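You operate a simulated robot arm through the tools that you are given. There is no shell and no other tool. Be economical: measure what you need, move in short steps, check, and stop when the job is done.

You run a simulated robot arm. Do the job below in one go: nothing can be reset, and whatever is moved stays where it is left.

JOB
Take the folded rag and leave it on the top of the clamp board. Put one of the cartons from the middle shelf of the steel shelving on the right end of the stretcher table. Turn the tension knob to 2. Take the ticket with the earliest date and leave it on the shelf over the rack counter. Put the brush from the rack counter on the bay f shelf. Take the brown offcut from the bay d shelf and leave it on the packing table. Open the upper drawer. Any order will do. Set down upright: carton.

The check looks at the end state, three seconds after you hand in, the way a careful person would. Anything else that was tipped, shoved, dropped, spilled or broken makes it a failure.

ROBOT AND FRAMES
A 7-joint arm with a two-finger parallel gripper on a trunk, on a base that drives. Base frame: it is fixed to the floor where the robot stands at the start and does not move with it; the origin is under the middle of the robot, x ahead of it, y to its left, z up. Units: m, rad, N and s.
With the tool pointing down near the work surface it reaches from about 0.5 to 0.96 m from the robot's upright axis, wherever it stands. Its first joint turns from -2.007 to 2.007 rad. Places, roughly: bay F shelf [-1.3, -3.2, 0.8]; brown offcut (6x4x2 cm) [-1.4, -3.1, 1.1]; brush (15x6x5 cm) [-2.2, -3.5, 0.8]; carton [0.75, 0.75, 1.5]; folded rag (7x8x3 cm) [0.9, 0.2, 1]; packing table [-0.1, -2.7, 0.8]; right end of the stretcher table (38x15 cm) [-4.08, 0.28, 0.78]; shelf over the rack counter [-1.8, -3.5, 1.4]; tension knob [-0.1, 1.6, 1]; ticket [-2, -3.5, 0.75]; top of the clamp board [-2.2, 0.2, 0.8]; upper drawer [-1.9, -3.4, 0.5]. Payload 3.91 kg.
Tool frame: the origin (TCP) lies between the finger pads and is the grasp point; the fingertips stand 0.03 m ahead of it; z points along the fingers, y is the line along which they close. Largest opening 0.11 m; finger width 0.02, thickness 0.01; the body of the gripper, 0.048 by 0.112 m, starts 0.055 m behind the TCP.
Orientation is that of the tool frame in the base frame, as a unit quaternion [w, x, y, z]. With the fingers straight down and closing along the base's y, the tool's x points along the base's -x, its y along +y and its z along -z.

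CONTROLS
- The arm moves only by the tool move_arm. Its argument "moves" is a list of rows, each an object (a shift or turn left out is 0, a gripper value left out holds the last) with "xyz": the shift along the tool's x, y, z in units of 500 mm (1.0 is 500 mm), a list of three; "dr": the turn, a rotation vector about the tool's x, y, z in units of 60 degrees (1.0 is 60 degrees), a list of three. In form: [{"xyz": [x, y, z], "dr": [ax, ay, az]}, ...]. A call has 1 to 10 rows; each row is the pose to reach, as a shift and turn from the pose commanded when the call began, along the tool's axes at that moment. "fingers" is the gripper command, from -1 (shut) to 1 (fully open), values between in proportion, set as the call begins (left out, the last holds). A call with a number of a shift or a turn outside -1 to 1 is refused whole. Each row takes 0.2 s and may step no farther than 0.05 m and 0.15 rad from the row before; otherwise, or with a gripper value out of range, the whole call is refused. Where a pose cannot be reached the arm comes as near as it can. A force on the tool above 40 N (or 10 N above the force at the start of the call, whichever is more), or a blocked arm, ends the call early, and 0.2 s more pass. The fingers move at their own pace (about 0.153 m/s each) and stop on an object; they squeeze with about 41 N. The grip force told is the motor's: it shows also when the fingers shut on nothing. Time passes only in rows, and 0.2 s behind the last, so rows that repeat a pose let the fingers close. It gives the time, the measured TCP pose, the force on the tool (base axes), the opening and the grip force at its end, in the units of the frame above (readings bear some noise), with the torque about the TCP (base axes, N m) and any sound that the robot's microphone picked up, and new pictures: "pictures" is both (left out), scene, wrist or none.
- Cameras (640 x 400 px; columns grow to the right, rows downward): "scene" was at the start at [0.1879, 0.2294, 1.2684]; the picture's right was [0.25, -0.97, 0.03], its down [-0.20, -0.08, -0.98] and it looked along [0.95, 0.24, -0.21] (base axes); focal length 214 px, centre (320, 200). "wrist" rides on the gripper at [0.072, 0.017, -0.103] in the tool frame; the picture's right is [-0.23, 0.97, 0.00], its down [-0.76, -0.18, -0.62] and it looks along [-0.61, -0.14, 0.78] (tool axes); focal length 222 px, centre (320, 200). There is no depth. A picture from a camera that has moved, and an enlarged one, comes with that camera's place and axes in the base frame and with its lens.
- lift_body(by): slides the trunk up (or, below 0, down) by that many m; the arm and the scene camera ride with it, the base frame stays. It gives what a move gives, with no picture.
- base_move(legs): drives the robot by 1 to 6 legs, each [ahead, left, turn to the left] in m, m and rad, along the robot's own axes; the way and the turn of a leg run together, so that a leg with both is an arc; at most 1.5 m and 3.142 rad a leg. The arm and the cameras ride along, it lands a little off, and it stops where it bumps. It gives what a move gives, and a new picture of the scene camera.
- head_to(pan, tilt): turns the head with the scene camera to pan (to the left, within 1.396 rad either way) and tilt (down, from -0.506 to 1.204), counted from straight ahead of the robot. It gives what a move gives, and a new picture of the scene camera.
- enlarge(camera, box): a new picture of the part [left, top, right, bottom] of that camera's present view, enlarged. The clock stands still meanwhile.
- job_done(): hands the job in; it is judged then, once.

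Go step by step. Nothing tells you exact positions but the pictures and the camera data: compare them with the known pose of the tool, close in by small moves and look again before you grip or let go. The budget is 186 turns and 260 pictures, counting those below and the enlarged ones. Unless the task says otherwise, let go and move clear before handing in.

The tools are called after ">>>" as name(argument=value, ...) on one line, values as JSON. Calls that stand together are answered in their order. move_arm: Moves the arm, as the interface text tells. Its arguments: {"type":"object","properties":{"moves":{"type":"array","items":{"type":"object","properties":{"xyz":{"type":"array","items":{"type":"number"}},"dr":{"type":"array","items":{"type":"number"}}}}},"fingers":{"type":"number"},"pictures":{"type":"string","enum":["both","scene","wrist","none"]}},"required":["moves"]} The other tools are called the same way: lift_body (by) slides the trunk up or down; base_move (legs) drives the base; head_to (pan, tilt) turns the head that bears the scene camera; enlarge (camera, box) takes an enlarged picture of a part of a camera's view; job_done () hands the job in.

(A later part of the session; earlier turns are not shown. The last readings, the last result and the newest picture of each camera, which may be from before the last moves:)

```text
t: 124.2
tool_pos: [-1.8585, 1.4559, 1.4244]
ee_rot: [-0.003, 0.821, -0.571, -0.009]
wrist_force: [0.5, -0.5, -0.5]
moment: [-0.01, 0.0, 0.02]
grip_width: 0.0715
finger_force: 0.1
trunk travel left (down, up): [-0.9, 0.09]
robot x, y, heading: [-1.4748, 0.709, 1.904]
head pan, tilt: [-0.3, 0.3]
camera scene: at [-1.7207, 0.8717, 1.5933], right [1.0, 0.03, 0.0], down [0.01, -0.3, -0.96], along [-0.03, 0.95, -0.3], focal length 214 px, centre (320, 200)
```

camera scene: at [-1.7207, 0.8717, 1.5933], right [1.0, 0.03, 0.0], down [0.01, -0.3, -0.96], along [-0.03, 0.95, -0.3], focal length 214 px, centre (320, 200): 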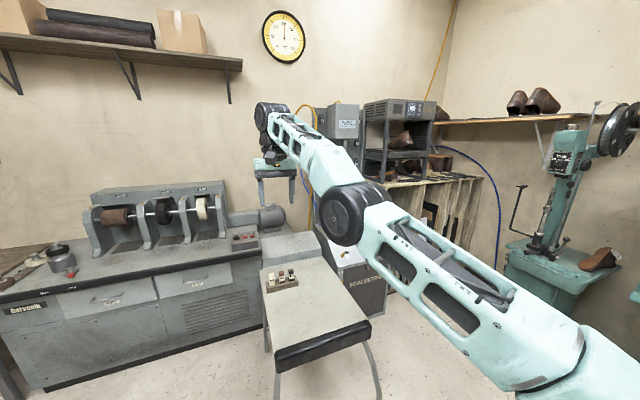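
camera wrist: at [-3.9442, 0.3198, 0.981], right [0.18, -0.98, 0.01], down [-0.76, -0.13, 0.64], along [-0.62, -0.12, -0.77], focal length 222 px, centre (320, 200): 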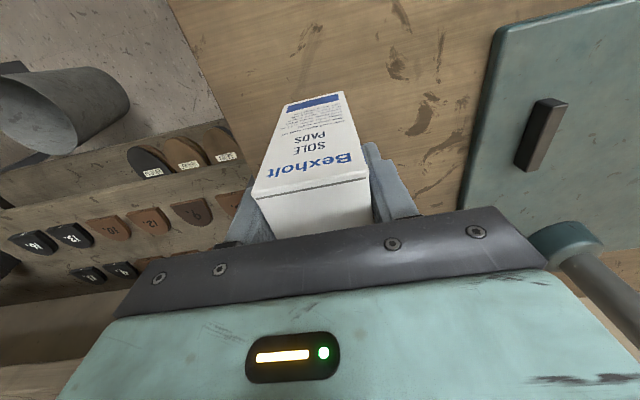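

>>> base_move(legs=[[0, 0, -1.2], [0.25, -0.35, 0]])

>>> head_to(pan=0.4, tilt=0.4)

>>> enlarge(camera="scene", box=[200, 60, 520, 260])

```text
t: 129.9
tool_pos: [-0.4916, 1.2136, 1.425]
ee_rot: [0.007, -0.345, 0.939, 0.005]
wrist_force: [-0.5, -0.6, 0.6]
moment: [0.01, 0.0, -0.01]
grip_width: 0.0715
finger_force: 0.1
trunk travel left (down, up): [-0.9, 0.09]
robot x, y, heading: [-1.0622, 0.5951, 0.684]
head pan, tilt: [-0.3, 0.3]
camera scene: at [-0.9974, 0.8796, 1.5933], right [0.37, -0.93, 0.0], down [-0.27, -0.11, -0.96], along [0.89, 0.36, -0.3], focal length 214 px, centre (320, 200)
```

scene: 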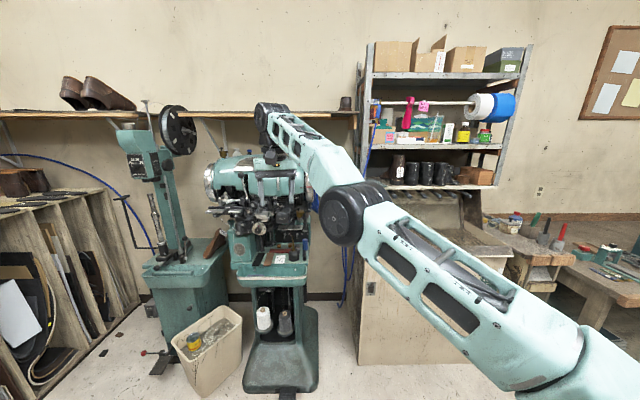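

```text
t: 130.9
tool_pos: [-0.4924, 1.2144, 1.4245]
ee_rot: [0.007, -0.346, 0.938, 0.006]
wrist_force: [0.6, 0.6, 0.0]
moment: [0.0, -0.02, -0.01]
grip_width: 0.0714
finger_force: 0.1
trunk travel left (down, up): [-0.9, 0.09]
robot x, y, heading: [-1.06, 0.5971, 0.678]
head pan, tilt: [0.4, 0.4]
camera scene: at [-1.0404, 0.9265, 1.5841], right [0.88, -0.47, 0.0], down [-0.18, -0.34, -0.92], along [0.43, 0.81, -0.39], focal length 214 px, centre (320, 200)
```

scene: 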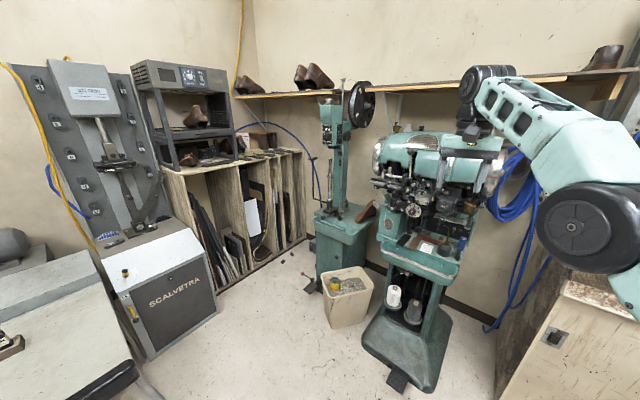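

```text
2.00 times, centred on (360, 160) of scene
camera zoom: at [-1.0404, 0.9265, 1.5841], right [0.88, -0.47, 0.0], down [-0.18, -0.34, -0.92], along [0.43, 0.81, -0.39], focal length 429 px, centre (240, 280)
```

zoom: 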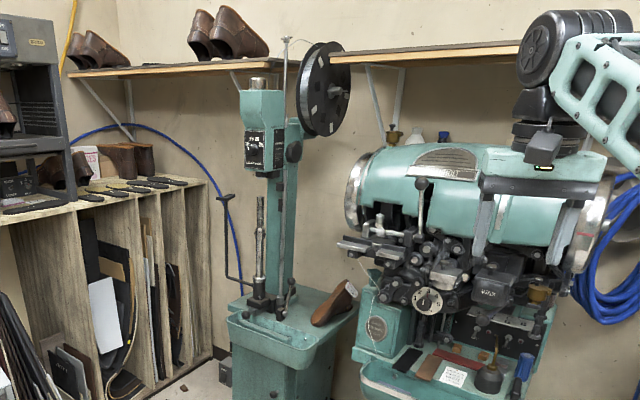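

The tension knob looks to be the cream dial in the middle of the near sewing machine. I zoom in.

>>> enlarge(camera="scene", box=[390, 180, 450, 225])

```text
8.89 times, centred on (420, 202) of scene
camera zoom: at [-1.0404, 0.9265, 1.5841], right [0.88, -0.47, 0.0], down [-0.18, -0.34, -0.92], along [0.43, 0.81, -0.39], focal length 1906 px, centre (-569, 178)
```

zoom: 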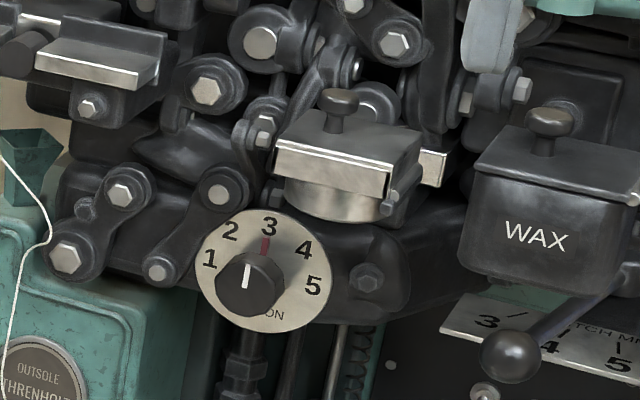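

The dial reads 1–5 and its pointer is near 3; it faces the aisle. I retract and turn the tool horizontal, then drive square in front of it.

>>> move_arm(moves=[{"xyz": [0.08, 0, 0], "dr": [0, -0.14, 0]}, {"xyz": [0.16, 0, 0], "dr": [0, -0.28, 0]}, {"xyz": [0.24, 0, 0], "dr": [0, -0.42, 0]}, {"xyz": [0.3, 0, 0], "dr": [0, -0.56, 0]}, {"xyz": [0.3, 0, 0], "dr": [0, -0.7, 0]}, {"xyz": [0.3, 0, 0], "dr": [0, -0.84, 0]}, {"xyz": [0.3, 0, 0], "dr": [0, -0.98, 0]}], pictures="none")

>>> move_arm(moves=[{"dr": [0, -0.14, 0]}, {"dr": [0, -0.28, 0]}, {"dr": [0, -0.42, 0]}, {"dr": [0, -0.52, 0]}], pictures="none")

>>> base_move(legs=[[0, 0, -0.28], [0.35, 0.375, 0]])

```text
t: 132.6
tool_pos: [-0.549, 1.3694, 1.5796]
ee_rot: [0.466, -0.299, 0.815, 0.174]
wrist_force: [0.5, -0.4, 0.5]
moment: [0.01, -0.05, 0.0]
grip_width: 0.0716
finger_force: 0.2
out of reach, approached as far as the arm can: row 1, 2, 3, 4, 5, 6, 7
trunk travel left (down, up): [-0.9, 0.09]
robot x, y, heading: [-1.0629, 0.5959, 0.688]
head pan, tilt: [0.4, 0.4]
```

```text
t: 133.6
tool_pos: [-0.5417, 1.4314, 1.6024]
ee_rot: [0.669, -0.242, 0.658, 0.249]
wrist_force: [0.2, -0.5, -0.3]
moment: [0.0, 0.07, 0.01]
grip_width: 0.0716
finger_force: 0.2
out of reach, approached as far as the arm can: row 1, 2, 3, 4
trunk travel left (down, up): [-0.9, 0.09]
robot x, y, heading: [-1.0623, 0.5963, 0.681]
head pan, tilt: [0.4, 0.4]
```

```text
t: 137.5
tool_pos: [-0.1512, 1.7411, 1.6022]
ee_rot: [0.696, -0.149, 0.685, 0.155]
wrist_force: [-0.5, 0.2, -0.9]
moment: [-0.01, 0.0, 0.02]
grip_width: 0.072
finger_force: 0.0
trunk travel left (down, up): [-0.9, 0.09]
robot x, y, heading: [-0.8836, 1.0825, 0.405]
head pan, tilt: [0.4, 0.4]
camera scene: at [-0.7699, 1.3928, 1.5841], right [0.72, -0.69, 0.0], down [-0.27, -0.28, -0.92], along [0.64, 0.66, -0.39], focal length 214 px, centre (320, 200)
```

scene: 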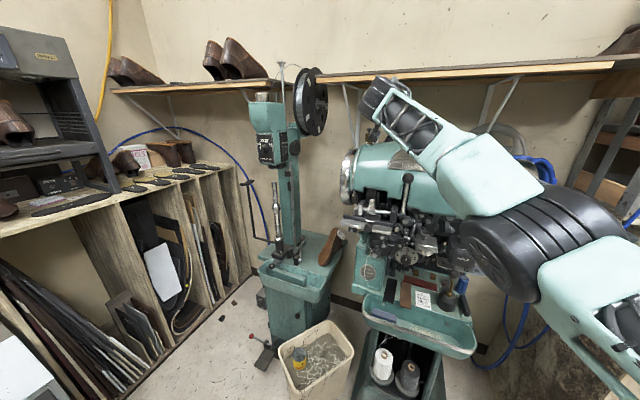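

The tool is too far out; I pull it back toward the robot.

>>> move_arm(moves=[{"xyz": [0.0, -0.03, -0.09]}, {"xyz": [0.0, -0.06, -0.18]}, {"xyz": [0.0, -0.1, -0.26]}, {"xyz": [0.0, -0.15, -0.34]}, {"xyz": [0.0, -0.2, -0.42]}, {"xyz": [0.0, -0.24, -0.5]}, {"xyz": [0.0, -0.28, -0.56]}], pictures="scene")

```text
t: 139.1
tool_pos: [-0.2907, 1.71, 1.7465]
ee_rot: [0.695, -0.148, 0.686, 0.153]
wrist_force: [0.5, 0.7, 0.2]
moment: [-0.02, -0.03, -0.02]
grip_width: 0.0714
finger_force: 0.0
out of reach, approached as far as the arm can: row 1, 2, 3, 4, 5, 6, 7
trunk travel left (down, up): [-0.9, 0.09]
robot x, y, heading: [-0.8788, 1.0807, 0.406]
head pan, tilt: [0.4, 0.4]
camera scene: at [-0.7691, 1.393, 1.584], right [0.72, -0.69, 0.0], down [-0.27, -0.28, -0.92], along [0.64, 0.66, -0.39], focal length 214 px, centre (320, 200)
```

scene: 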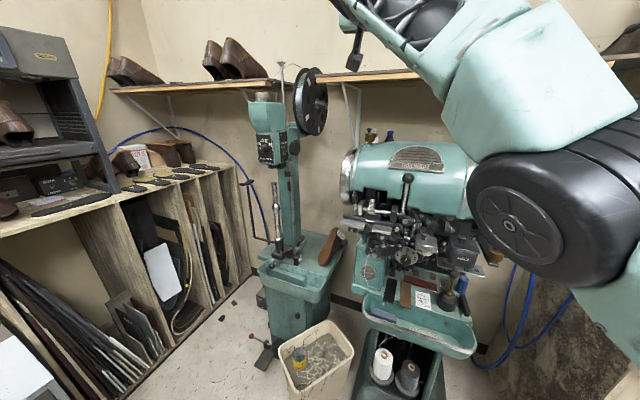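

>>> move_arm(moves=[{"xyz": [-0.02, 0.05, 0.07]}, {"xyz": [-0.04, 0.1, 0.14]}, {"xyz": [-0.06, 0.15, 0.21]}, {"xyz": [-0.08, 0.2, 0.28]}, {"xyz": [-0.1, 0.25, 0.35]}, {"xyz": [-0.12, 0.3, 0.42]}, {"xyz": [-0.14, 0.36, 0.5]}, {"xyz": [-0.16, 0.44, 0.55]}, {"xyz": [-0.16, 0.44, 0.6]}, {"xyz": [-0.16, 0.44, 0.6]}], pictures="scene")

```text
refused: row 7 steps farther than a row can; nothing moved
```

>>> move_arm(moves=[{"xyz": [-0.02, 0.05, 0.07]}, {"xyz": [-0.04, 0.1, 0.14]}, {"xyz": [-0.06, 0.15, 0.21]}, {"xyz": [-0.08, 0.2, 0.28]}, {"xyz": [-0.1, 0.25, 0.35]}, {"xyz": [-0.12, 0.3, 0.42]}, {"xyz": [-0.14, 0.35, 0.49]}, {"xyz": [-0.16, 0.4, 0.55]}, {"xyz": [-0.16, 0.44, 0.6]}, {"xyz": [-0.16, 0.44, 0.6]}], pictures="scene")

```text
t: 141.3
tool_pos: [-0.2247, 1.7323, 1.6856]
ee_rot: [0.696, -0.147, 0.686, 0.153]
wrist_force: [0.0, 0.2, -0.6]
moment: [0.0, 0.01, -0.02]
grip_width: 0.0715
finger_force: 0.1
out of reach, approached as far as the arm can: row 1, 2, 3, 4, 5, 6, 7, 8, 9, 10
trunk travel left (down, up): [-0.9, 0.09]
robot x, y, heading: [-0.8798, 1.0845, 0.406]
head pan, tilt: [0.4, 0.4]
camera scene: at [-0.77, 1.3928, 1.5841], right [0.72, -0.69, 0.0], down [-0.27, -0.28, -0.92], along [0.64, 0.66, -0.39], focal length 214 px, centre (320, 200)
```

scene: 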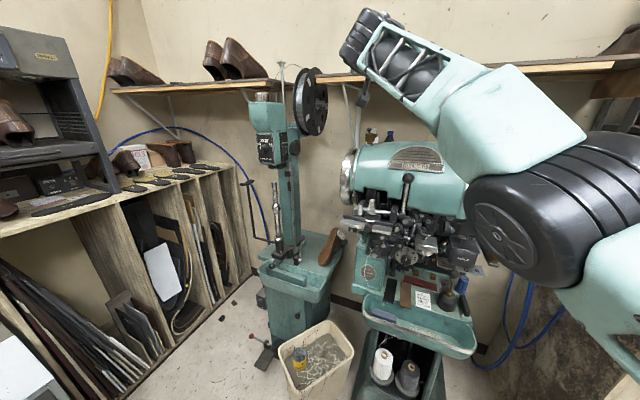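

The arm is folded elbow-low. I back the base off to have free space and re-pose the arm lower.

>>> base_move(legs=[[-0.45, -0.1, 0]])

>>> move_arm(moves=[{"xyz": [0.08, 0, 0.0]}, {"xyz": [0.16, 0, 0.0]}, {"xyz": [0.24, 0, 0.0]}, {"xyz": [0.32, 0, 0.0]}, {"xyz": [0.4, 0, 0.0]}, {"xyz": [0.48, 0, 0]}, {"xyz": [0.56, 0, 0]}], pictures="scene")

```text
t: 144.1
tool_pos: [-0.6082, 1.4646, 1.6842]
ee_rot: [0.696, -0.15, 0.685, 0.156]
wrist_force: [0.6, -0.4, -0.1]
moment: [0.03, 0.01, -0.01]
grip_width: 0.0715
finger_force: 0.1
trunk travel left (down, up): [-0.9, 0.09]
robot x, y, heading: [-1.2588, 0.8101, 0.406]
head pan, tilt: [0.4, 0.4]
camera scene: at [-1.1503, 1.1223, 1.584], right [0.72, -0.69, 0.0], down [-0.27, -0.28, -0.92], along [0.64, 0.67, -0.39], focal length 214 px, centre (320, 200)
```

scene: 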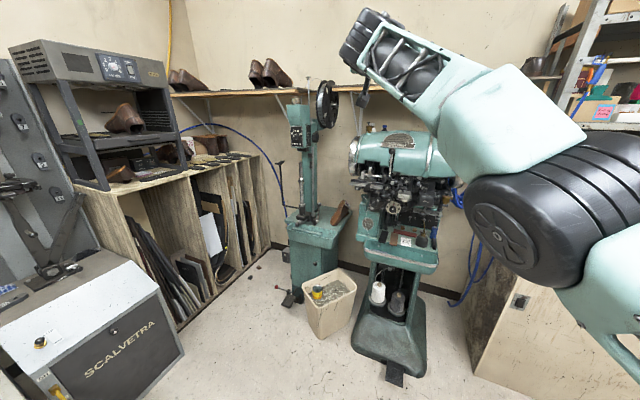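

```text
t: 145.7
tool_pos: [-0.5777, 1.5478, 1.4114]
ee_rot: [0.696, -0.149, 0.685, 0.155]
wrist_force: [-0.6, -0.4, -0.5]
moment: [0.0, 0.03, 0.02]
grip_width: 0.0716
finger_force: 0.1
out of reach, approached as far as the arm can: row 1, 2, 3, 4, 5, 6, 7
trunk travel left (down, up): [-0.9, 0.09]
robot x, y, heading: [-1.262, 0.8081, 0.411]
head pan, tilt: [0.4, 0.4]
camera scene: at [-1.1504, 1.1221, 1.5841], right [0.72, -0.69, 0.0], down [-0.27, -0.28, -0.92], along [0.64, 0.67, -0.39], focal length 214 px, centre (320, 200)
```

scene: 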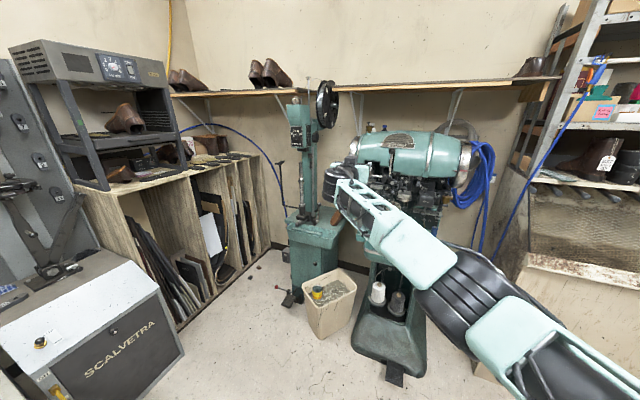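

>>> move_arm(moves=[{"xyz": [0.08, 0, 0.0]}, {"xyz": [0.16, 0, 0.0]}, {"xyz": [0.24, 0, 0.0]}, {"xyz": [0.32, 0, 0.0]}, {"xyz": [0.4, 0, 0.0]}], pictures="none")

>>> move_arm(moves=[{"xyz": [0, 0, 0]}, {"xyz": [0, 0, 0]}, {"xyz": [0, 0, 0]}], pictures="scene")

```text
t: 146.9
tool_pos: [-0.572, 1.5417, 1.2192]
ee_rot: [0.696, -0.15, 0.685, 0.156]
wrist_force: [0.0, -1.4, 0.8]
moment: [-0.02, 0.03, 0.01]
grip_width: 0.0717
finger_force: 0.1
out of reach, approached as far as the arm can: row 5
trunk travel left (down, up): [-0.9, 0.09]
robot x, y, heading: [-1.2607, 0.8135, 0.407]
head pan, tilt: [0.4, 0.4]
```

```text
t: 147.7
tool_pos: [-0.5726, 1.5408, 1.2175]
ee_rot: [0.696, -0.149, 0.685, 0.155]
wrist_force: [-0.4, 0.5, 0.4]
moment: [0.03, 0.03, -0.02]
grip_width: 0.0712
finger_force: 0.0
trunk travel left (down, up): [-0.9, 0.09]
robot x, y, heading: [-1.2605, 0.8078, 0.409]
head pan, tilt: [0.4, 0.4]
camera scene: at [-1.1504, 1.1222, 1.584], right [0.72, -0.69, 0.0], down [-0.27, -0.28, -0.92], along [0.64, 0.67, -0.39], focal length 214 px, centre (320, 200)
```

scene: 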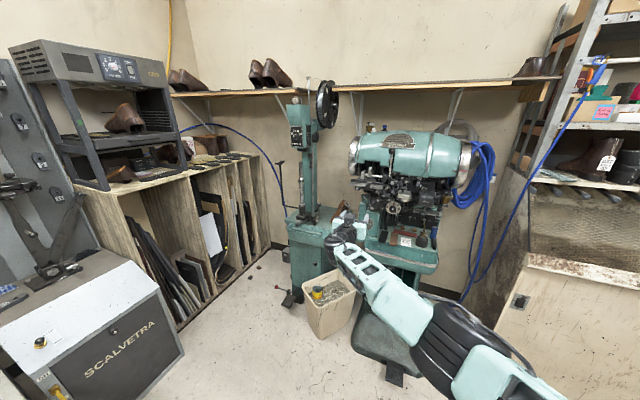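

>>> move_arm(moves=[{"xyz": [0, -0.055, -0.07]}, {"xyz": [0, -0.11, -0.14]}, {"xyz": [0, -0.165, -0.21]}, {"xyz": [0, -0.22, -0.28]}, {"xyz": [0, -0.275, -0.35]}, {"xyz": [0, -0.33, -0.42]}, {"xyz": [0, -0.385, -0.49]}, {"xyz": [0, -0.44, -0.56]}], pictures="scene")

```text
t: 149.5
tool_pos: [-0.6451, 1.1751, 1.2078]
ee_rot: [0.712, -0.094, 0.691, 0.082]
wrist_force: [0.7, 0.1, 0.4]
moment: [0.0, -0.02, -0.01]
grip_width: 0.0713
finger_force: 0.0
out of reach, approached as far as the arm can: row 1
trunk travel left (down, up): [-0.9, 0.09]
robot x, y, heading: [-1.2586, 0.8092, 0.411]
head pan, tilt: [0.4, 0.4]
stopped in row 8: the arm was blocked; the commanded pose is now the measured one
camera scene: at [-1.1506, 1.1225, 1.584], right [0.72, -0.69, 0.0], down [-0.27, -0.28, -0.92], along [0.64, 0.67, -0.39], focal length 214 px, centre (320, 200)
```

scene: 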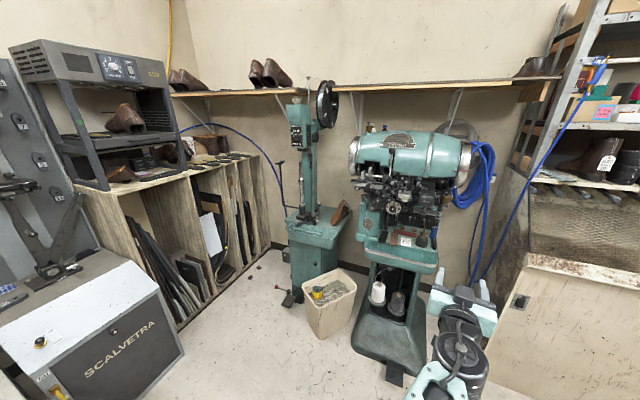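

>>> head_to(pan=0.0, tilt=0.9)

```text
t: 150.4
tool_pos: [-0.6445, 1.1729, 1.2083]
ee_rot: [0.712, -0.093, 0.691, 0.081]
wrist_force: [0.0, 0.7, -0.1]
moment: [-0.01, 0.0, -0.02]
grip_width: 0.0717
finger_force: 0.2
trunk travel left (down, up): [-0.9, 0.09]
robot x, y, heading: [-1.2606, 0.8088, 0.411]
head pan, tilt: [0.0, 0.901]
camera scene: at [-1.1451, 1.0852, 1.5411], right [0.4, -0.92, 0.0], down [-0.72, -0.31, -0.62], along [0.57, 0.25, -0.78], focal length 214 px, centre (320, 200)
```

scene: 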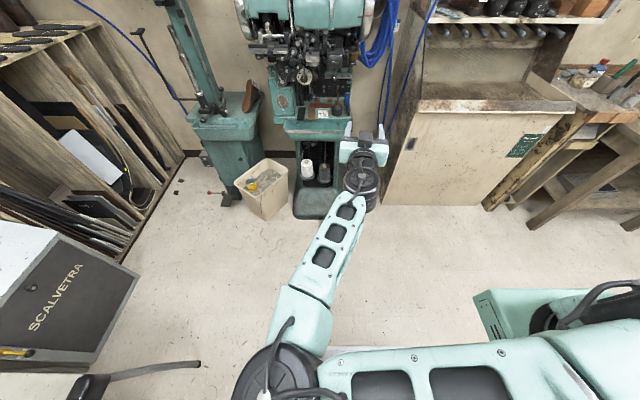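

The arm now lies elbow-left, which works for the knob (≈(-0.05, 1.65, 1.06)). I lower the trunk, turn and drive up to it.

>>> lift_body(by=-0.148)

>>> base_move(legs=[[0, 0, 0.155], [0.5, 0, 0]])

>>> head_to(pan=0.1, tilt=0.5)

>>> move_arm(moves=[{"xyz": [0, 0, 0]}], pictures="wrist")

```text
t: 152.1
tool_pos: [-0.6437, 1.1734, 1.0609]
ee_rot: [0.713, -0.093, 0.691, 0.081]
wrist_force: [0.5, 0.4, 0.9]
moment: [0.01, 0.02, -0.01]
grip_width: 0.0714
finger_force: 0.0
trunk travel left (down, up): [-0.752, 0.238]
robot x, y, heading: [-1.2597, 0.8098, 0.412]
head pan, tilt: [0.0, 0.901]
```

```text
t: 155.7
tool_pos: [-0.2845, 1.53, 1.0614]
ee_rot: [0.704, -0.146, 0.682, 0.136]
wrist_force: [0.4, -0.3, 0.3]
moment: [0.02, 0.0, 0.01]
grip_width: 0.0716
finger_force: 0.0
trunk travel left (down, up): [-0.752, 0.238]
robot x, y, heading: [-0.8375, 1.0741, 0.566]
head pan, tilt: [0.0, 0.901]
camera scene: at [-0.7653, 1.3666, 1.393], right [0.53, -0.85, 0.0], down [-0.66, -0.42, -0.62], along [0.53, 0.33, -0.78], focal length 214 px, centre (320, 200)
```

scene: 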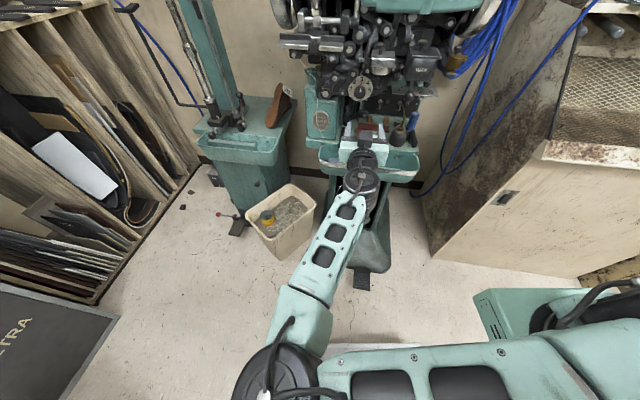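

```text
t: 156.6
tool_pos: [-0.2837, 1.5298, 1.0596]
ee_rot: [0.704, -0.146, 0.682, 0.136]
wrist_force: [0.9, 0.4, 0.2]
moment: [0.01, -0.03, 0.0]
grip_width: 0.0713
finger_force: 0.1
trunk travel left (down, up): [-0.752, 0.238]
robot x, y, heading: [-0.8385, 1.0738, 0.558]
head pan, tilt: [0.099, 0.499]
camera scene: at [-0.7575, 1.3822, 1.4268], right [0.61, -0.79, 0.0], down [-0.38, -0.29, -0.88], along [0.69, 0.54, -0.48], focal length 214 px, centre (320, 200)
```

scene: 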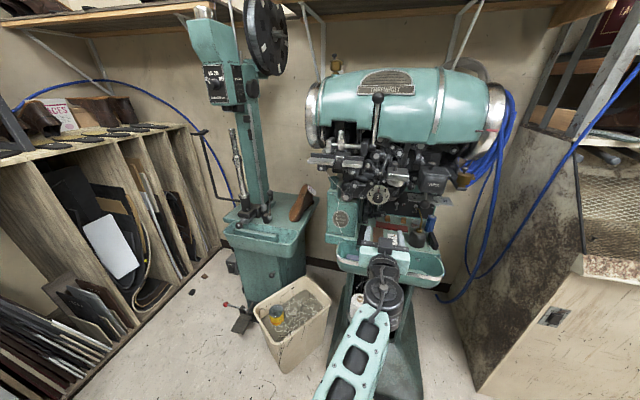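

```text
t: 157.0
tool_pos: [-0.2834, 1.5296, 1.0601]
ee_rot: [0.704, -0.146, 0.682, 0.136]
wrist_force: [1.1, -0.6, 0.7]
moment: [0.0, 0.01, -0.03]
grip_width: 0.0717
finger_force: 0.1
trunk travel left (down, up): [-0.752, 0.238]
robot x, y, heading: [-0.8361, 1.0792, 0.558]
head pan, tilt: [0.099, 0.499]
camera wrist: at [-0.3825, 1.5048, 0.9857], right [-0.39, 0.9, 0.21], down [-0.53, -0.4, 0.75], along [0.75, 0.18, 0.63], focal length 222 px, centre (320, 200)
```

wrist: 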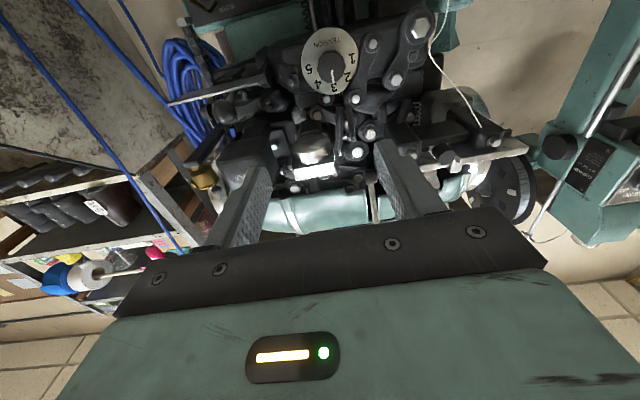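

>>> enlarge(camera="wrist", box=[290, 20, 370, 100])

>>> enlarge(camera="scene", box=[350, 170, 410, 215])

```text
5.00 times, centred on (330, 60) of wrist
camera zoom: at [-0.3825, 1.5048, 0.9857], right [-0.39, 0.9, 0.21], down [-0.53, -0.4, 0.75], along [0.75, 0.18, 0.63], focal length 1111 px, centre (270, 900)
```

zoom: 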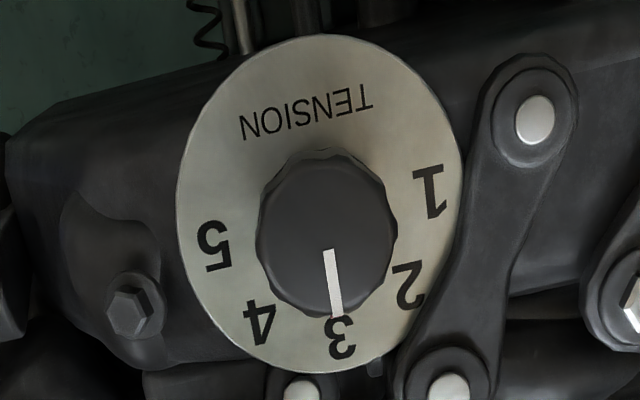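

```text
8.89 times, centred on (380, 192) of scene
camera zoom: at [-0.7575, 1.3823, 1.4269], right [0.61, -0.79, 0.0], down [-0.38, -0.29, -0.88], along [0.69, 0.54, -0.48], focal length 1906 px, centre (-213, 267)
```

zoom: 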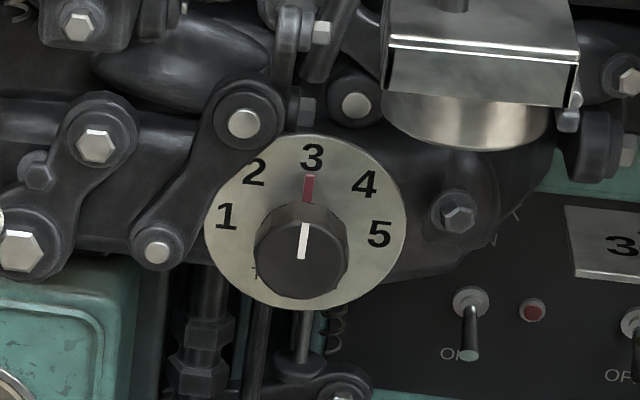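

The pointer is at 3 now; 2 lies 45° counter-clockwise. I'll pre-rotate the gripper 45° clockwise, grip the knob, and turn it back to level. First align laterally and pre-rotate.

>>> move_arm(moves=[{"xyz": [0.04, 0.044, 0], "dr": [0, 0.026, 0]}, {"xyz": [0.04, 0.044, 0.08], "dr": [0, 0.026, 0]}, {"xyz": [0.04, 0.044, 0.16], "dr": [0, 0.026, 0]}], fingers=0.09, pictures="none")

>>> move_arm(moves=[{"dr": [0, 0, 0.13]}, {"dr": [0, 0, 0.26]}, {"dr": [0, 0, 0.39]}, {"dr": [0, 0, 0.52]}, {"dr": [0, 0, 0.65]}, {"dr": [0, 0, 0.75]}], pictures="both")

```text
t: 157.8
tool_pos: [-0.2193, 1.5816, 1.0412]
ee_rot: [0.694, -0.15, 0.691, 0.136]
wrist_force: [0.3, 1.4, 0.2]
moment: [0.0, 0.01, -0.02]
grip_width: 0.06
finger_force: 0.0
trunk travel left (down, up): [-0.752, 0.238]
robot x, y, heading: [-0.8388, 1.0775, 0.565]
head pan, tilt: [0.099, 0.499]
```

```text
t: 159.2
tool_pos: [-0.2182, 1.5819, 1.0432]
ee_rot: [0.59, 0.13, 0.695, 0.39]
wrist_force: [-0.2, -0.3, -0.6]
moment: [-0.02, -0.02, -0.01]
grip_width: 0.0603
finger_force: 0.1
trunk travel left (down, up): [-0.752, 0.238]
robot x, y, heading: [-0.8356, 1.0765, 0.565]
head pan, tilt: [0.099, 0.499]
camera scene: at [-0.7575, 1.3823, 1.4269], right [0.61, -0.79, 0.0], down [-0.38, -0.29, -0.88], along [0.69, 0.54, -0.48], focal length 214 px, centre (320, 200)
camera wrist: at [-0.337, 1.5989, 1.0027], right [-0.21, 0.5, 0.84], down [-0.32, -0.85, 0.42], along [0.92, -0.18, 0.34], focal length 222 px, centre (320, 200)
```

scene: 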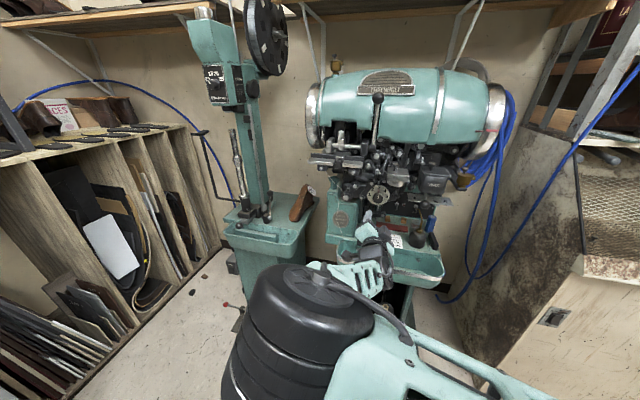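
wrist: 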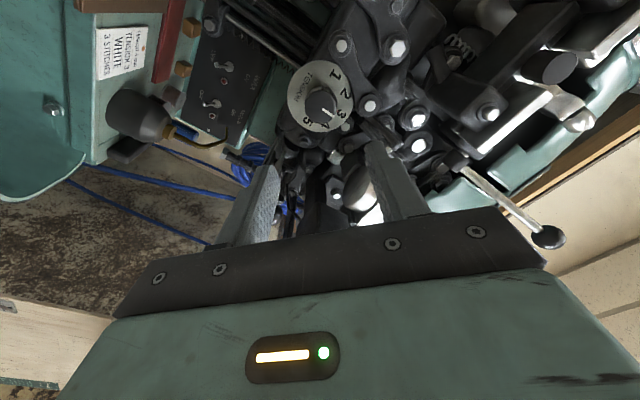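

Well aligned; plate is 0.20 m ahead. I advance 0.145 m and check.

>>> move_arm(moves=[{"xyz": [0, 0, 0.08]}, {"xyz": [0, 0, 0.16]}, {"xyz": [0, 0, 0.24]}, {"xyz": [0, 0, 0.29]}], pictures="wrist")

>>> enlarge(camera="wrist", box=[220, 60, 440, 220])

```text
t: 160.2
tool_pos: [-0.083, 1.637, 1.0423]
ee_rot: [0.591, 0.129, 0.695, 0.39]
wrist_force: [0.2, 0.1, 0.0]
moment: [-0.01, 0.03, -0.04]
grip_width: 0.0598
finger_force: 0.0
trunk travel left (down, up): [-0.752, 0.238]
robot x, y, heading: [-0.8375, 1.0764, 0.562]
head pan, tilt: [0.099, 0.499]
camera wrist: at [-0.2018, 1.6548, 1.002], right [-0.21, 0.5, 0.84], down [-0.32, -0.85, 0.43], along [0.92, -0.18, 0.34], focal length 222 px, centre (320, 200)
```

wrist: 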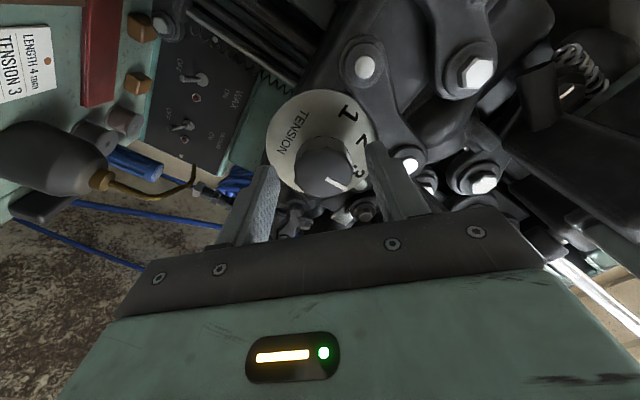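

```text
2.50 times, centred on (330, 140) of wrist
camera zoom: at [-0.2018, 1.6548, 1.002], right [-0.21, 0.5, 0.84], down [-0.32, -0.85, 0.43], along [0.92, -0.18, 0.34], focal length 555 px, centre (295, 350)
```

zoom: 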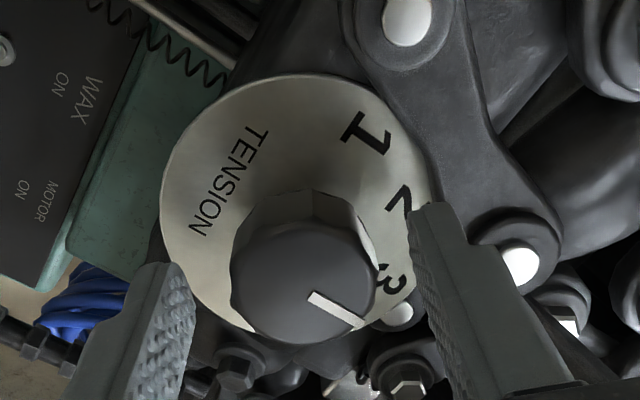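

The knob is centred and already between the fingertips. I advance 12 mm and close.

>>> move_arm(moves=[{"xyz": [0, 0, 0.024]}, {"xyz": [0, 0, 0.024]}], pictures="none")

>>> move_arm(moves=[{"xyz": [0, 0, 0]}, {"xyz": [0, 0, 0]}], fingers=-1, pictures="wrist")

```text
t: 160.8
tool_pos: [-0.073, 1.6417, 1.0421]
ee_rot: [0.591, 0.128, 0.695, 0.389]
wrist_force: [1.3, -0.2, -0.9]
moment: [-0.01, 0.0, -0.03]
grip_width: 0.06
finger_force: 0.0
trunk travel left (down, up): [-0.752, 0.238]
robot x, y, heading: [-0.8418, 1.075, 0.56]
head pan, tilt: [0.099, 0.499]
```

```text
t: 161.4
tool_pos: [-0.0733, 1.6434, 1.0433]
ee_rot: [0.591, 0.127, 0.694, 0.39]
wrist_force: [2.1, 7.2, 4.8]
moment: [-0.06, 0.11, 0.34]
grip_width: 0.0371
finger_force: 45.2
trunk travel left (down, up): [-0.752, 0.238]
robot x, y, heading: [-0.8391, 1.075, 0.563]
head pan, tilt: [0.099, 0.499]
camera wrist: at [-0.1914, 1.6603, 1.0033], right [-0.22, 0.5, 0.84], down [-0.32, -0.85, 0.42], along [0.92, -0.17, 0.34], focal length 222 px, centre (320, 200)
```

wrist: 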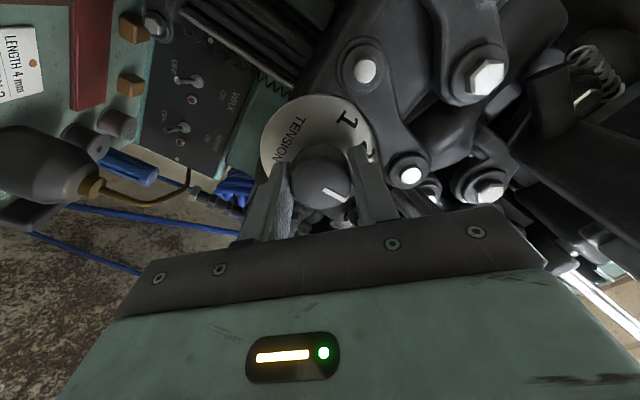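

>>> move_arm(moves=[{"dr": [0, 0, -0.13]}, {"dr": [0, 0, -0.26]}, {"dr": [0, 0, -0.39]}, {"dr": [0, 0, -0.52]}, {"dr": [0, 0, -0.65]}, {"dr": [0, 0, -0.75]}, {"dr": [0, 0, -0.75]}], pictures="wrist")

>>> enlarge(camera="wrist", box=[230, 60, 450, 220])

>>> enlarge(camera="scene", box=[340, 160, 420, 220])

```text
t: 163.0
tool_pos: [-0.0728, 1.6413, 1.0434]
ee_rot: [0.696, -0.147, 0.691, 0.132]
wrist_force: [19.8, 7.5, 7.7]
moment: [0.01, 0.03, -0.07]
grip_width: 0.0372
finger_force: 44.7
trunk travel left (down, up): [-0.752, 0.238]
robot x, y, heading: [-0.8378, 1.0785, 0.561]
head pan, tilt: [0.099, 0.499]
camera wrist: at [-0.1727, 1.6162, 0.9707], right [-0.38, 0.9, 0.21], down [-0.51, -0.39, 0.76], along [0.77, 0.19, 0.61], focal length 222 px, centre (320, 200)
```

wrist: 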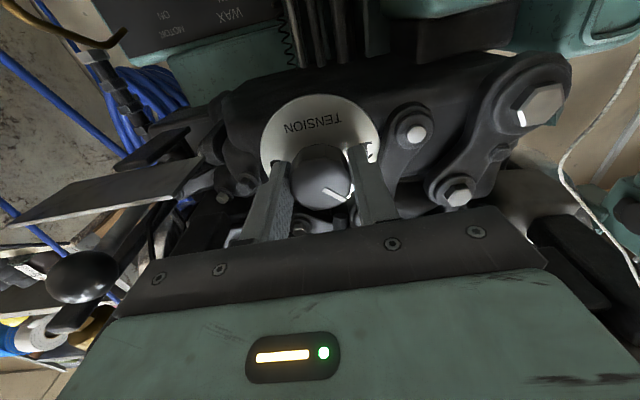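

```text
2.50 times, centred on (340, 140) of wrist
camera zoom: at [-0.1727, 1.6162, 0.9707], right [-0.38, 0.9, 0.21], down [-0.51, -0.39, 0.76], along [0.77, 0.19, 0.61], focal length 555 px, centre (270, 350)
```

zoom: 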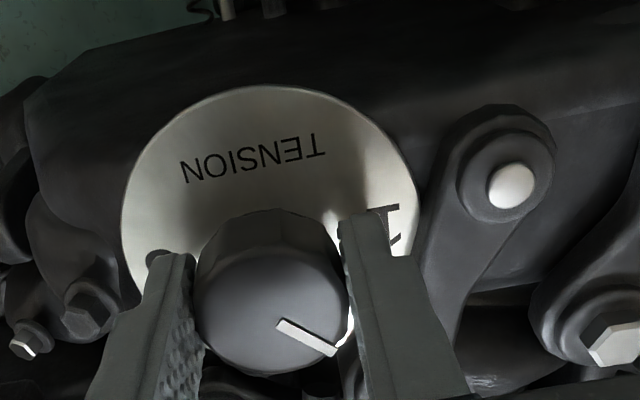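

```text
6.67 times, centred on (380, 190) of scene
camera zoom: at [-0.7566, 1.3824, 1.4268], right [0.61, -0.79, 0.0], down [-0.38, -0.29, -0.88], along [0.69, 0.54, -0.48], focal length 1430 px, centre (-80, 267)
```

zoom: 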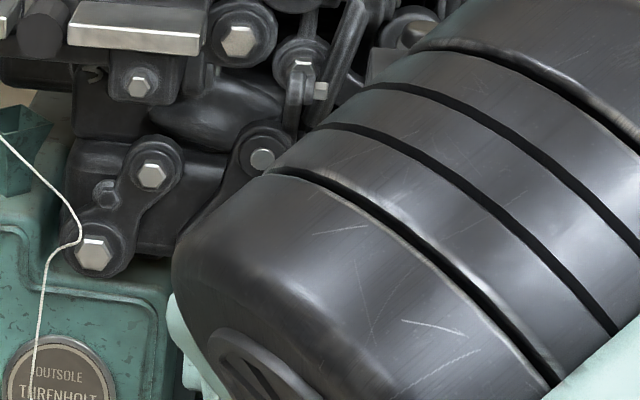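

>>> move_arm(moves=[{"xyz": [0, 0, 0]}, {"xyz": [0, 0, 0]}], fingers=0.09, pictures="none")

>>> move_arm(moves=[{"xyz": [0, 0, -0.08]}, {"xyz": [0, 0, -0.16]}, {"xyz": [0, 0, -0.24]}], pictures="wrist")

>>> enlarge(camera="wrist", box=[270, 20, 390, 120])

```text
t: 163.6
tool_pos: [-0.0745, 1.6425, 1.0418]
ee_rot: [0.694, -0.149, 0.691, 0.135]
wrist_force: [0.4, 0.1, 0.0]
moment: [0.02, 0.03, -0.03]
grip_width: 0.0601
finger_force: 0.0
trunk travel left (down, up): [-0.752, 0.238]
robot x, y, heading: [-0.8388, 1.0717, 0.564]
head pan, tilt: [0.099, 0.499]
```

```text
t: 164.4
tool_pos: [-0.1852, 1.5957, 1.0435]
ee_rot: [0.695, -0.149, 0.691, 0.134]
wrist_force: [0.5, -0.6, -0.6]
moment: [0.06, -0.04, 0.03]
grip_width: 0.0599
finger_force: 0.1
trunk travel left (down, up): [-0.752, 0.238]
robot x, y, heading: [-0.832, 1.0807, 0.56]
head pan, tilt: [0.099, 0.499]
camera wrist: at [-0.2854, 1.5696, 0.9708], right [-0.38, 0.9, 0.21], down [-0.51, -0.39, 0.76], along [0.77, 0.19, 0.61], focal length 222 px, centre (320, 200)
```

wrist: 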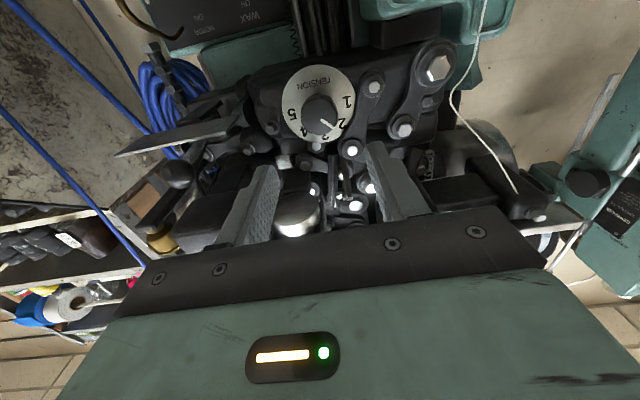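

```text
4.00 times, centred on (330, 70) of wrist
camera zoom: at [-0.2854, 1.5696, 0.9708], right [-0.38, 0.9, 0.21], down [-0.51, -0.39, 0.76], along [0.77, 0.19, 0.61], focal length 888 px, centre (280, 720)
```

zoom: 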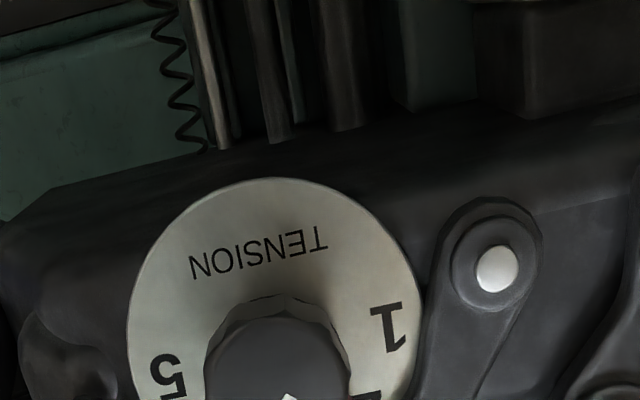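

>>> move_arm(moves=[{"xyz": [0, 0, -0.08]}, {"xyz": [0, 0, -0.16]}, {"xyz": [0, 0, -0.24]}, {"xyz": [0, 0, -0.3]}], pictures="none")

>>> enlarge(camera="wrist", box=[270, 30, 390, 110])

>>> enlarge(camera="scene", box=[350, 170, 410, 215])

```text
t: 165.4
tool_pos: [-0.3238, 1.5358, 1.044]
ee_rot: [0.695, -0.148, 0.691, 0.134]
wrist_force: [0.6, 0.1, -0.5]
moment: [-0.01, -0.03, -0.01]
grip_width: 0.0601
finger_force: 0.0
trunk travel left (down, up): [-0.752, 0.238]
robot x, y, heading: [-0.8392, 1.0788, 0.563]
head pan, tilt: [0.099, 0.499]
```

```text
5.00 times, centred on (330, 70) of wrist
camera zoom: at [-0.4239, 1.51, 0.9712], right [-0.38, 0.9, 0.21], down [-0.51, -0.39, 0.76], along [0.77, 0.19, 0.61], focal length 1111 px, centre (270, 850)
```

zoom: 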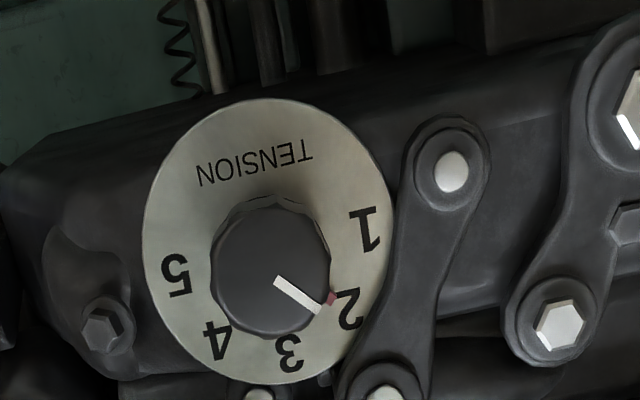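

```text
8.89 times, centred on (380, 192) of scene
camera zoom: at [-0.7571, 1.3823, 1.4269], right [0.61, -0.79, 0.0], down [-0.38, -0.29, -0.88], along [0.69, 0.54, -0.48], focal length 1906 px, centre (-213, 267)
```

zoom: 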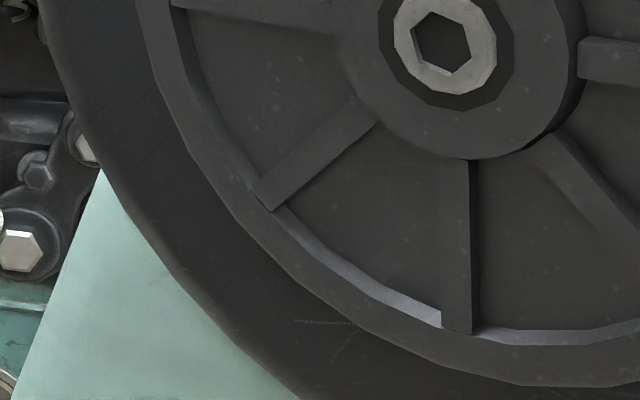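

The pointer now sits exactly on 2. Next the rag: I back off and slide right in front of the bench, raising the trunk.

>>> base_move(legs=[[-0.15, 0, -0.16], [0, -0.81, 0], [0, -0.81, 0]])

>>> lift_body(by=0.2)

>>> head_to(pan=0.0, tilt=0.6)

```text
t: 174.6
tool_pos: [0.2541, -0.105, 1.0433]
ee_rot: [0.703, -0.094, 0.7, 0.079]
wrist_force: [-0.2, 0.1, 0.5]
moment: [-0.04, 0.01, -0.02]
grip_width: 0.0601
finger_force: 0.0
trunk travel left (down, up): [-0.752, 0.238]
robot x, y, heading: [-0.3284, -0.4811, 0.406]
head pan, tilt: [0.099, 0.499]
camera scene: at [-0.1986, -0.1896, 1.4269], right [0.48, -0.87, 0.0], down [-0.42, -0.23, -0.88], along [0.77, 0.43, -0.48], focal length 214 px, centre (320, 200)
```

scene: 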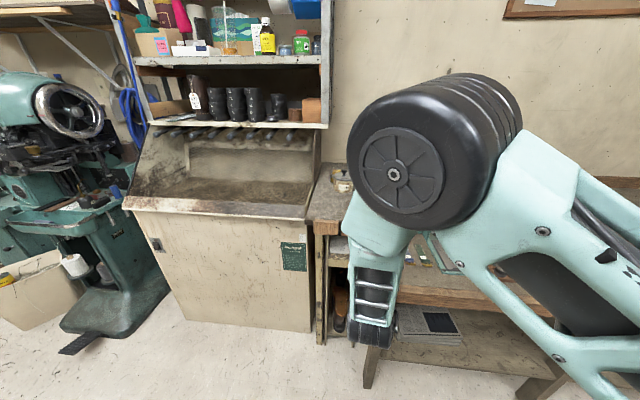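

```text
t: 176.8
tool_pos: [0.2552, -0.105, 1.2435]
ee_rot: [0.703, -0.094, 0.7, 0.08]
wrist_force: [-0.4, -1.2, -0.7]
moment: [0.02, -0.02, -0.01]
grip_width: 0.0598
finger_force: 0.0
trunk travel left (down, up): [-0.952, 0.038]
robot x, y, heading: [-0.3234, -0.4785, 0.405]
head pan, tilt: [0.099, 0.499]
```

```text
t: 177.5
tool_pos: [0.2544, -0.1049, 1.2422]
ee_rot: [0.703, -0.093, 0.701, 0.079]
wrist_force: [0.6, -0.4, -0.5]
moment: [-0.01, 0.02, 0.0]
grip_width: 0.0599
finger_force: 0.0
trunk travel left (down, up): [-0.952, 0.038]
robot x, y, heading: [-0.3237, -0.482, 0.412]
head pan, tilt: [0.0, 0.6]
camera scene: at [-0.197, -0.1987, 1.6179], right [0.4, -0.92, 0.0], down [-0.52, -0.22, -0.83], along [0.76, 0.33, -0.56], focal length 214 px, centre (320, 200)
```

scene: 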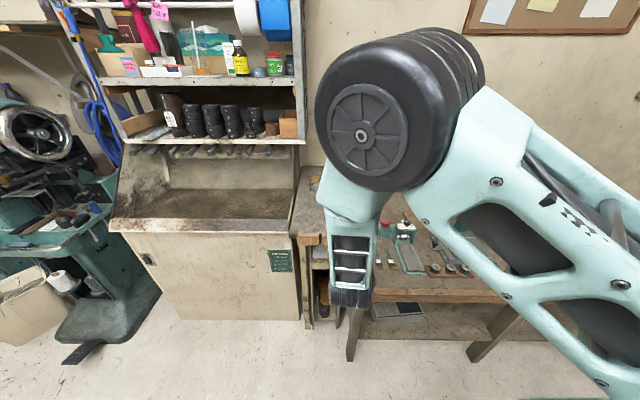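

The elbow is up and out of the way now. I turn the tool to point down.

>>> move_arm(moves=[{"dr": [0, 0.14, 0]}, {"dr": [0, 0.28, 0]}, {"dr": [0, 0.42, 0]}, {"dr": [0, 0.56, 0]}, {"dr": [0, 0.7, 0]}, {"dr": [0, 0.84, 0]}, {"dr": [0, 0.98, 0]}], pictures="none")

>>> move_arm(moves=[{"dr": [0, 0.14, 0]}, {"dr": [0, 0.28, 0]}, {"dr": [0, 0.42, 0]}, {"dr": [0, 0.52, 0]}], pictures="both")

```text
t: 179.1
tool_pos: [0.2548, -0.1041, 1.2446]
ee_rot: [0.268, -0.121, 0.956, 0.024]
wrist_force: [-0.8, 0.4, -0.5]
moment: [-0.01, 0.0, -0.03]
grip_width: 0.0599
finger_force: 0.1
trunk travel left (down, up): [-0.952, 0.038]
robot x, y, heading: [-0.3252, -0.4808, 0.402]
head pan, tilt: [0.0, 0.6]
```

```text
t: 180.1
tool_pos: [0.254, -0.1051, 1.2438]
ee_rot: [0.0, -0.122, 0.993, -0.011]
wrist_force: [0.2, -0.4, 0.1]
moment: [-0.03, -0.04, -0.01]
grip_width: 0.0599
finger_force: 0.0
trunk travel left (down, up): [-0.952, 0.038]
robot x, y, heading: [-0.3241, -0.4754, 0.408]
head pan, tilt: [0.0, 0.6]
camera scene: at [-0.1972, -0.1987, 1.6179], right [0.4, -0.92, 0.0], down [-0.52, -0.22, -0.83], along [0.76, 0.33, -0.56], focal length 214 px, centre (320, 200)
camera wrist: at [0.18, -0.1039, 1.3471], right [-0.02, 1.0, -0.02], down [0.78, 0.02, 0.63], along [0.63, -0.01, -0.78], focal length 222 px, centre (320, 200)
```

scene: 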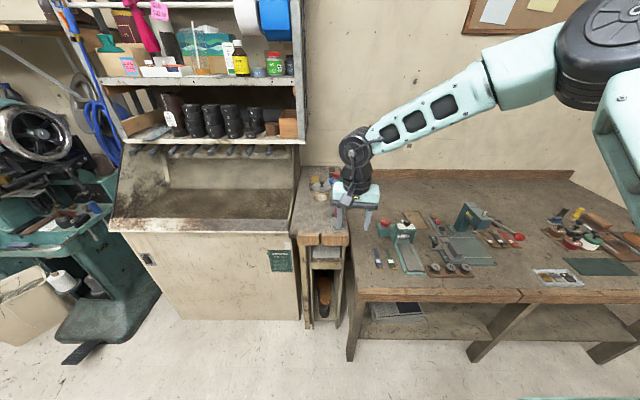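
wrist: 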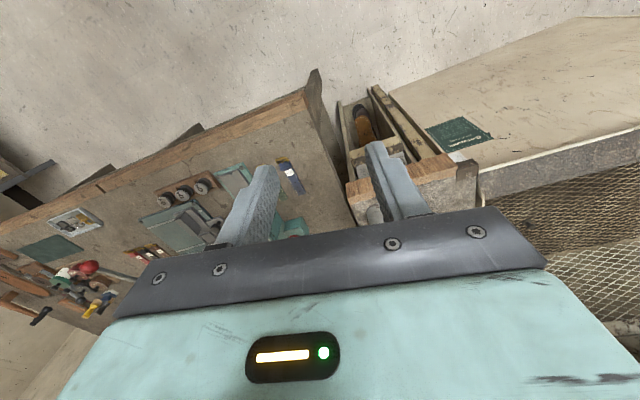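

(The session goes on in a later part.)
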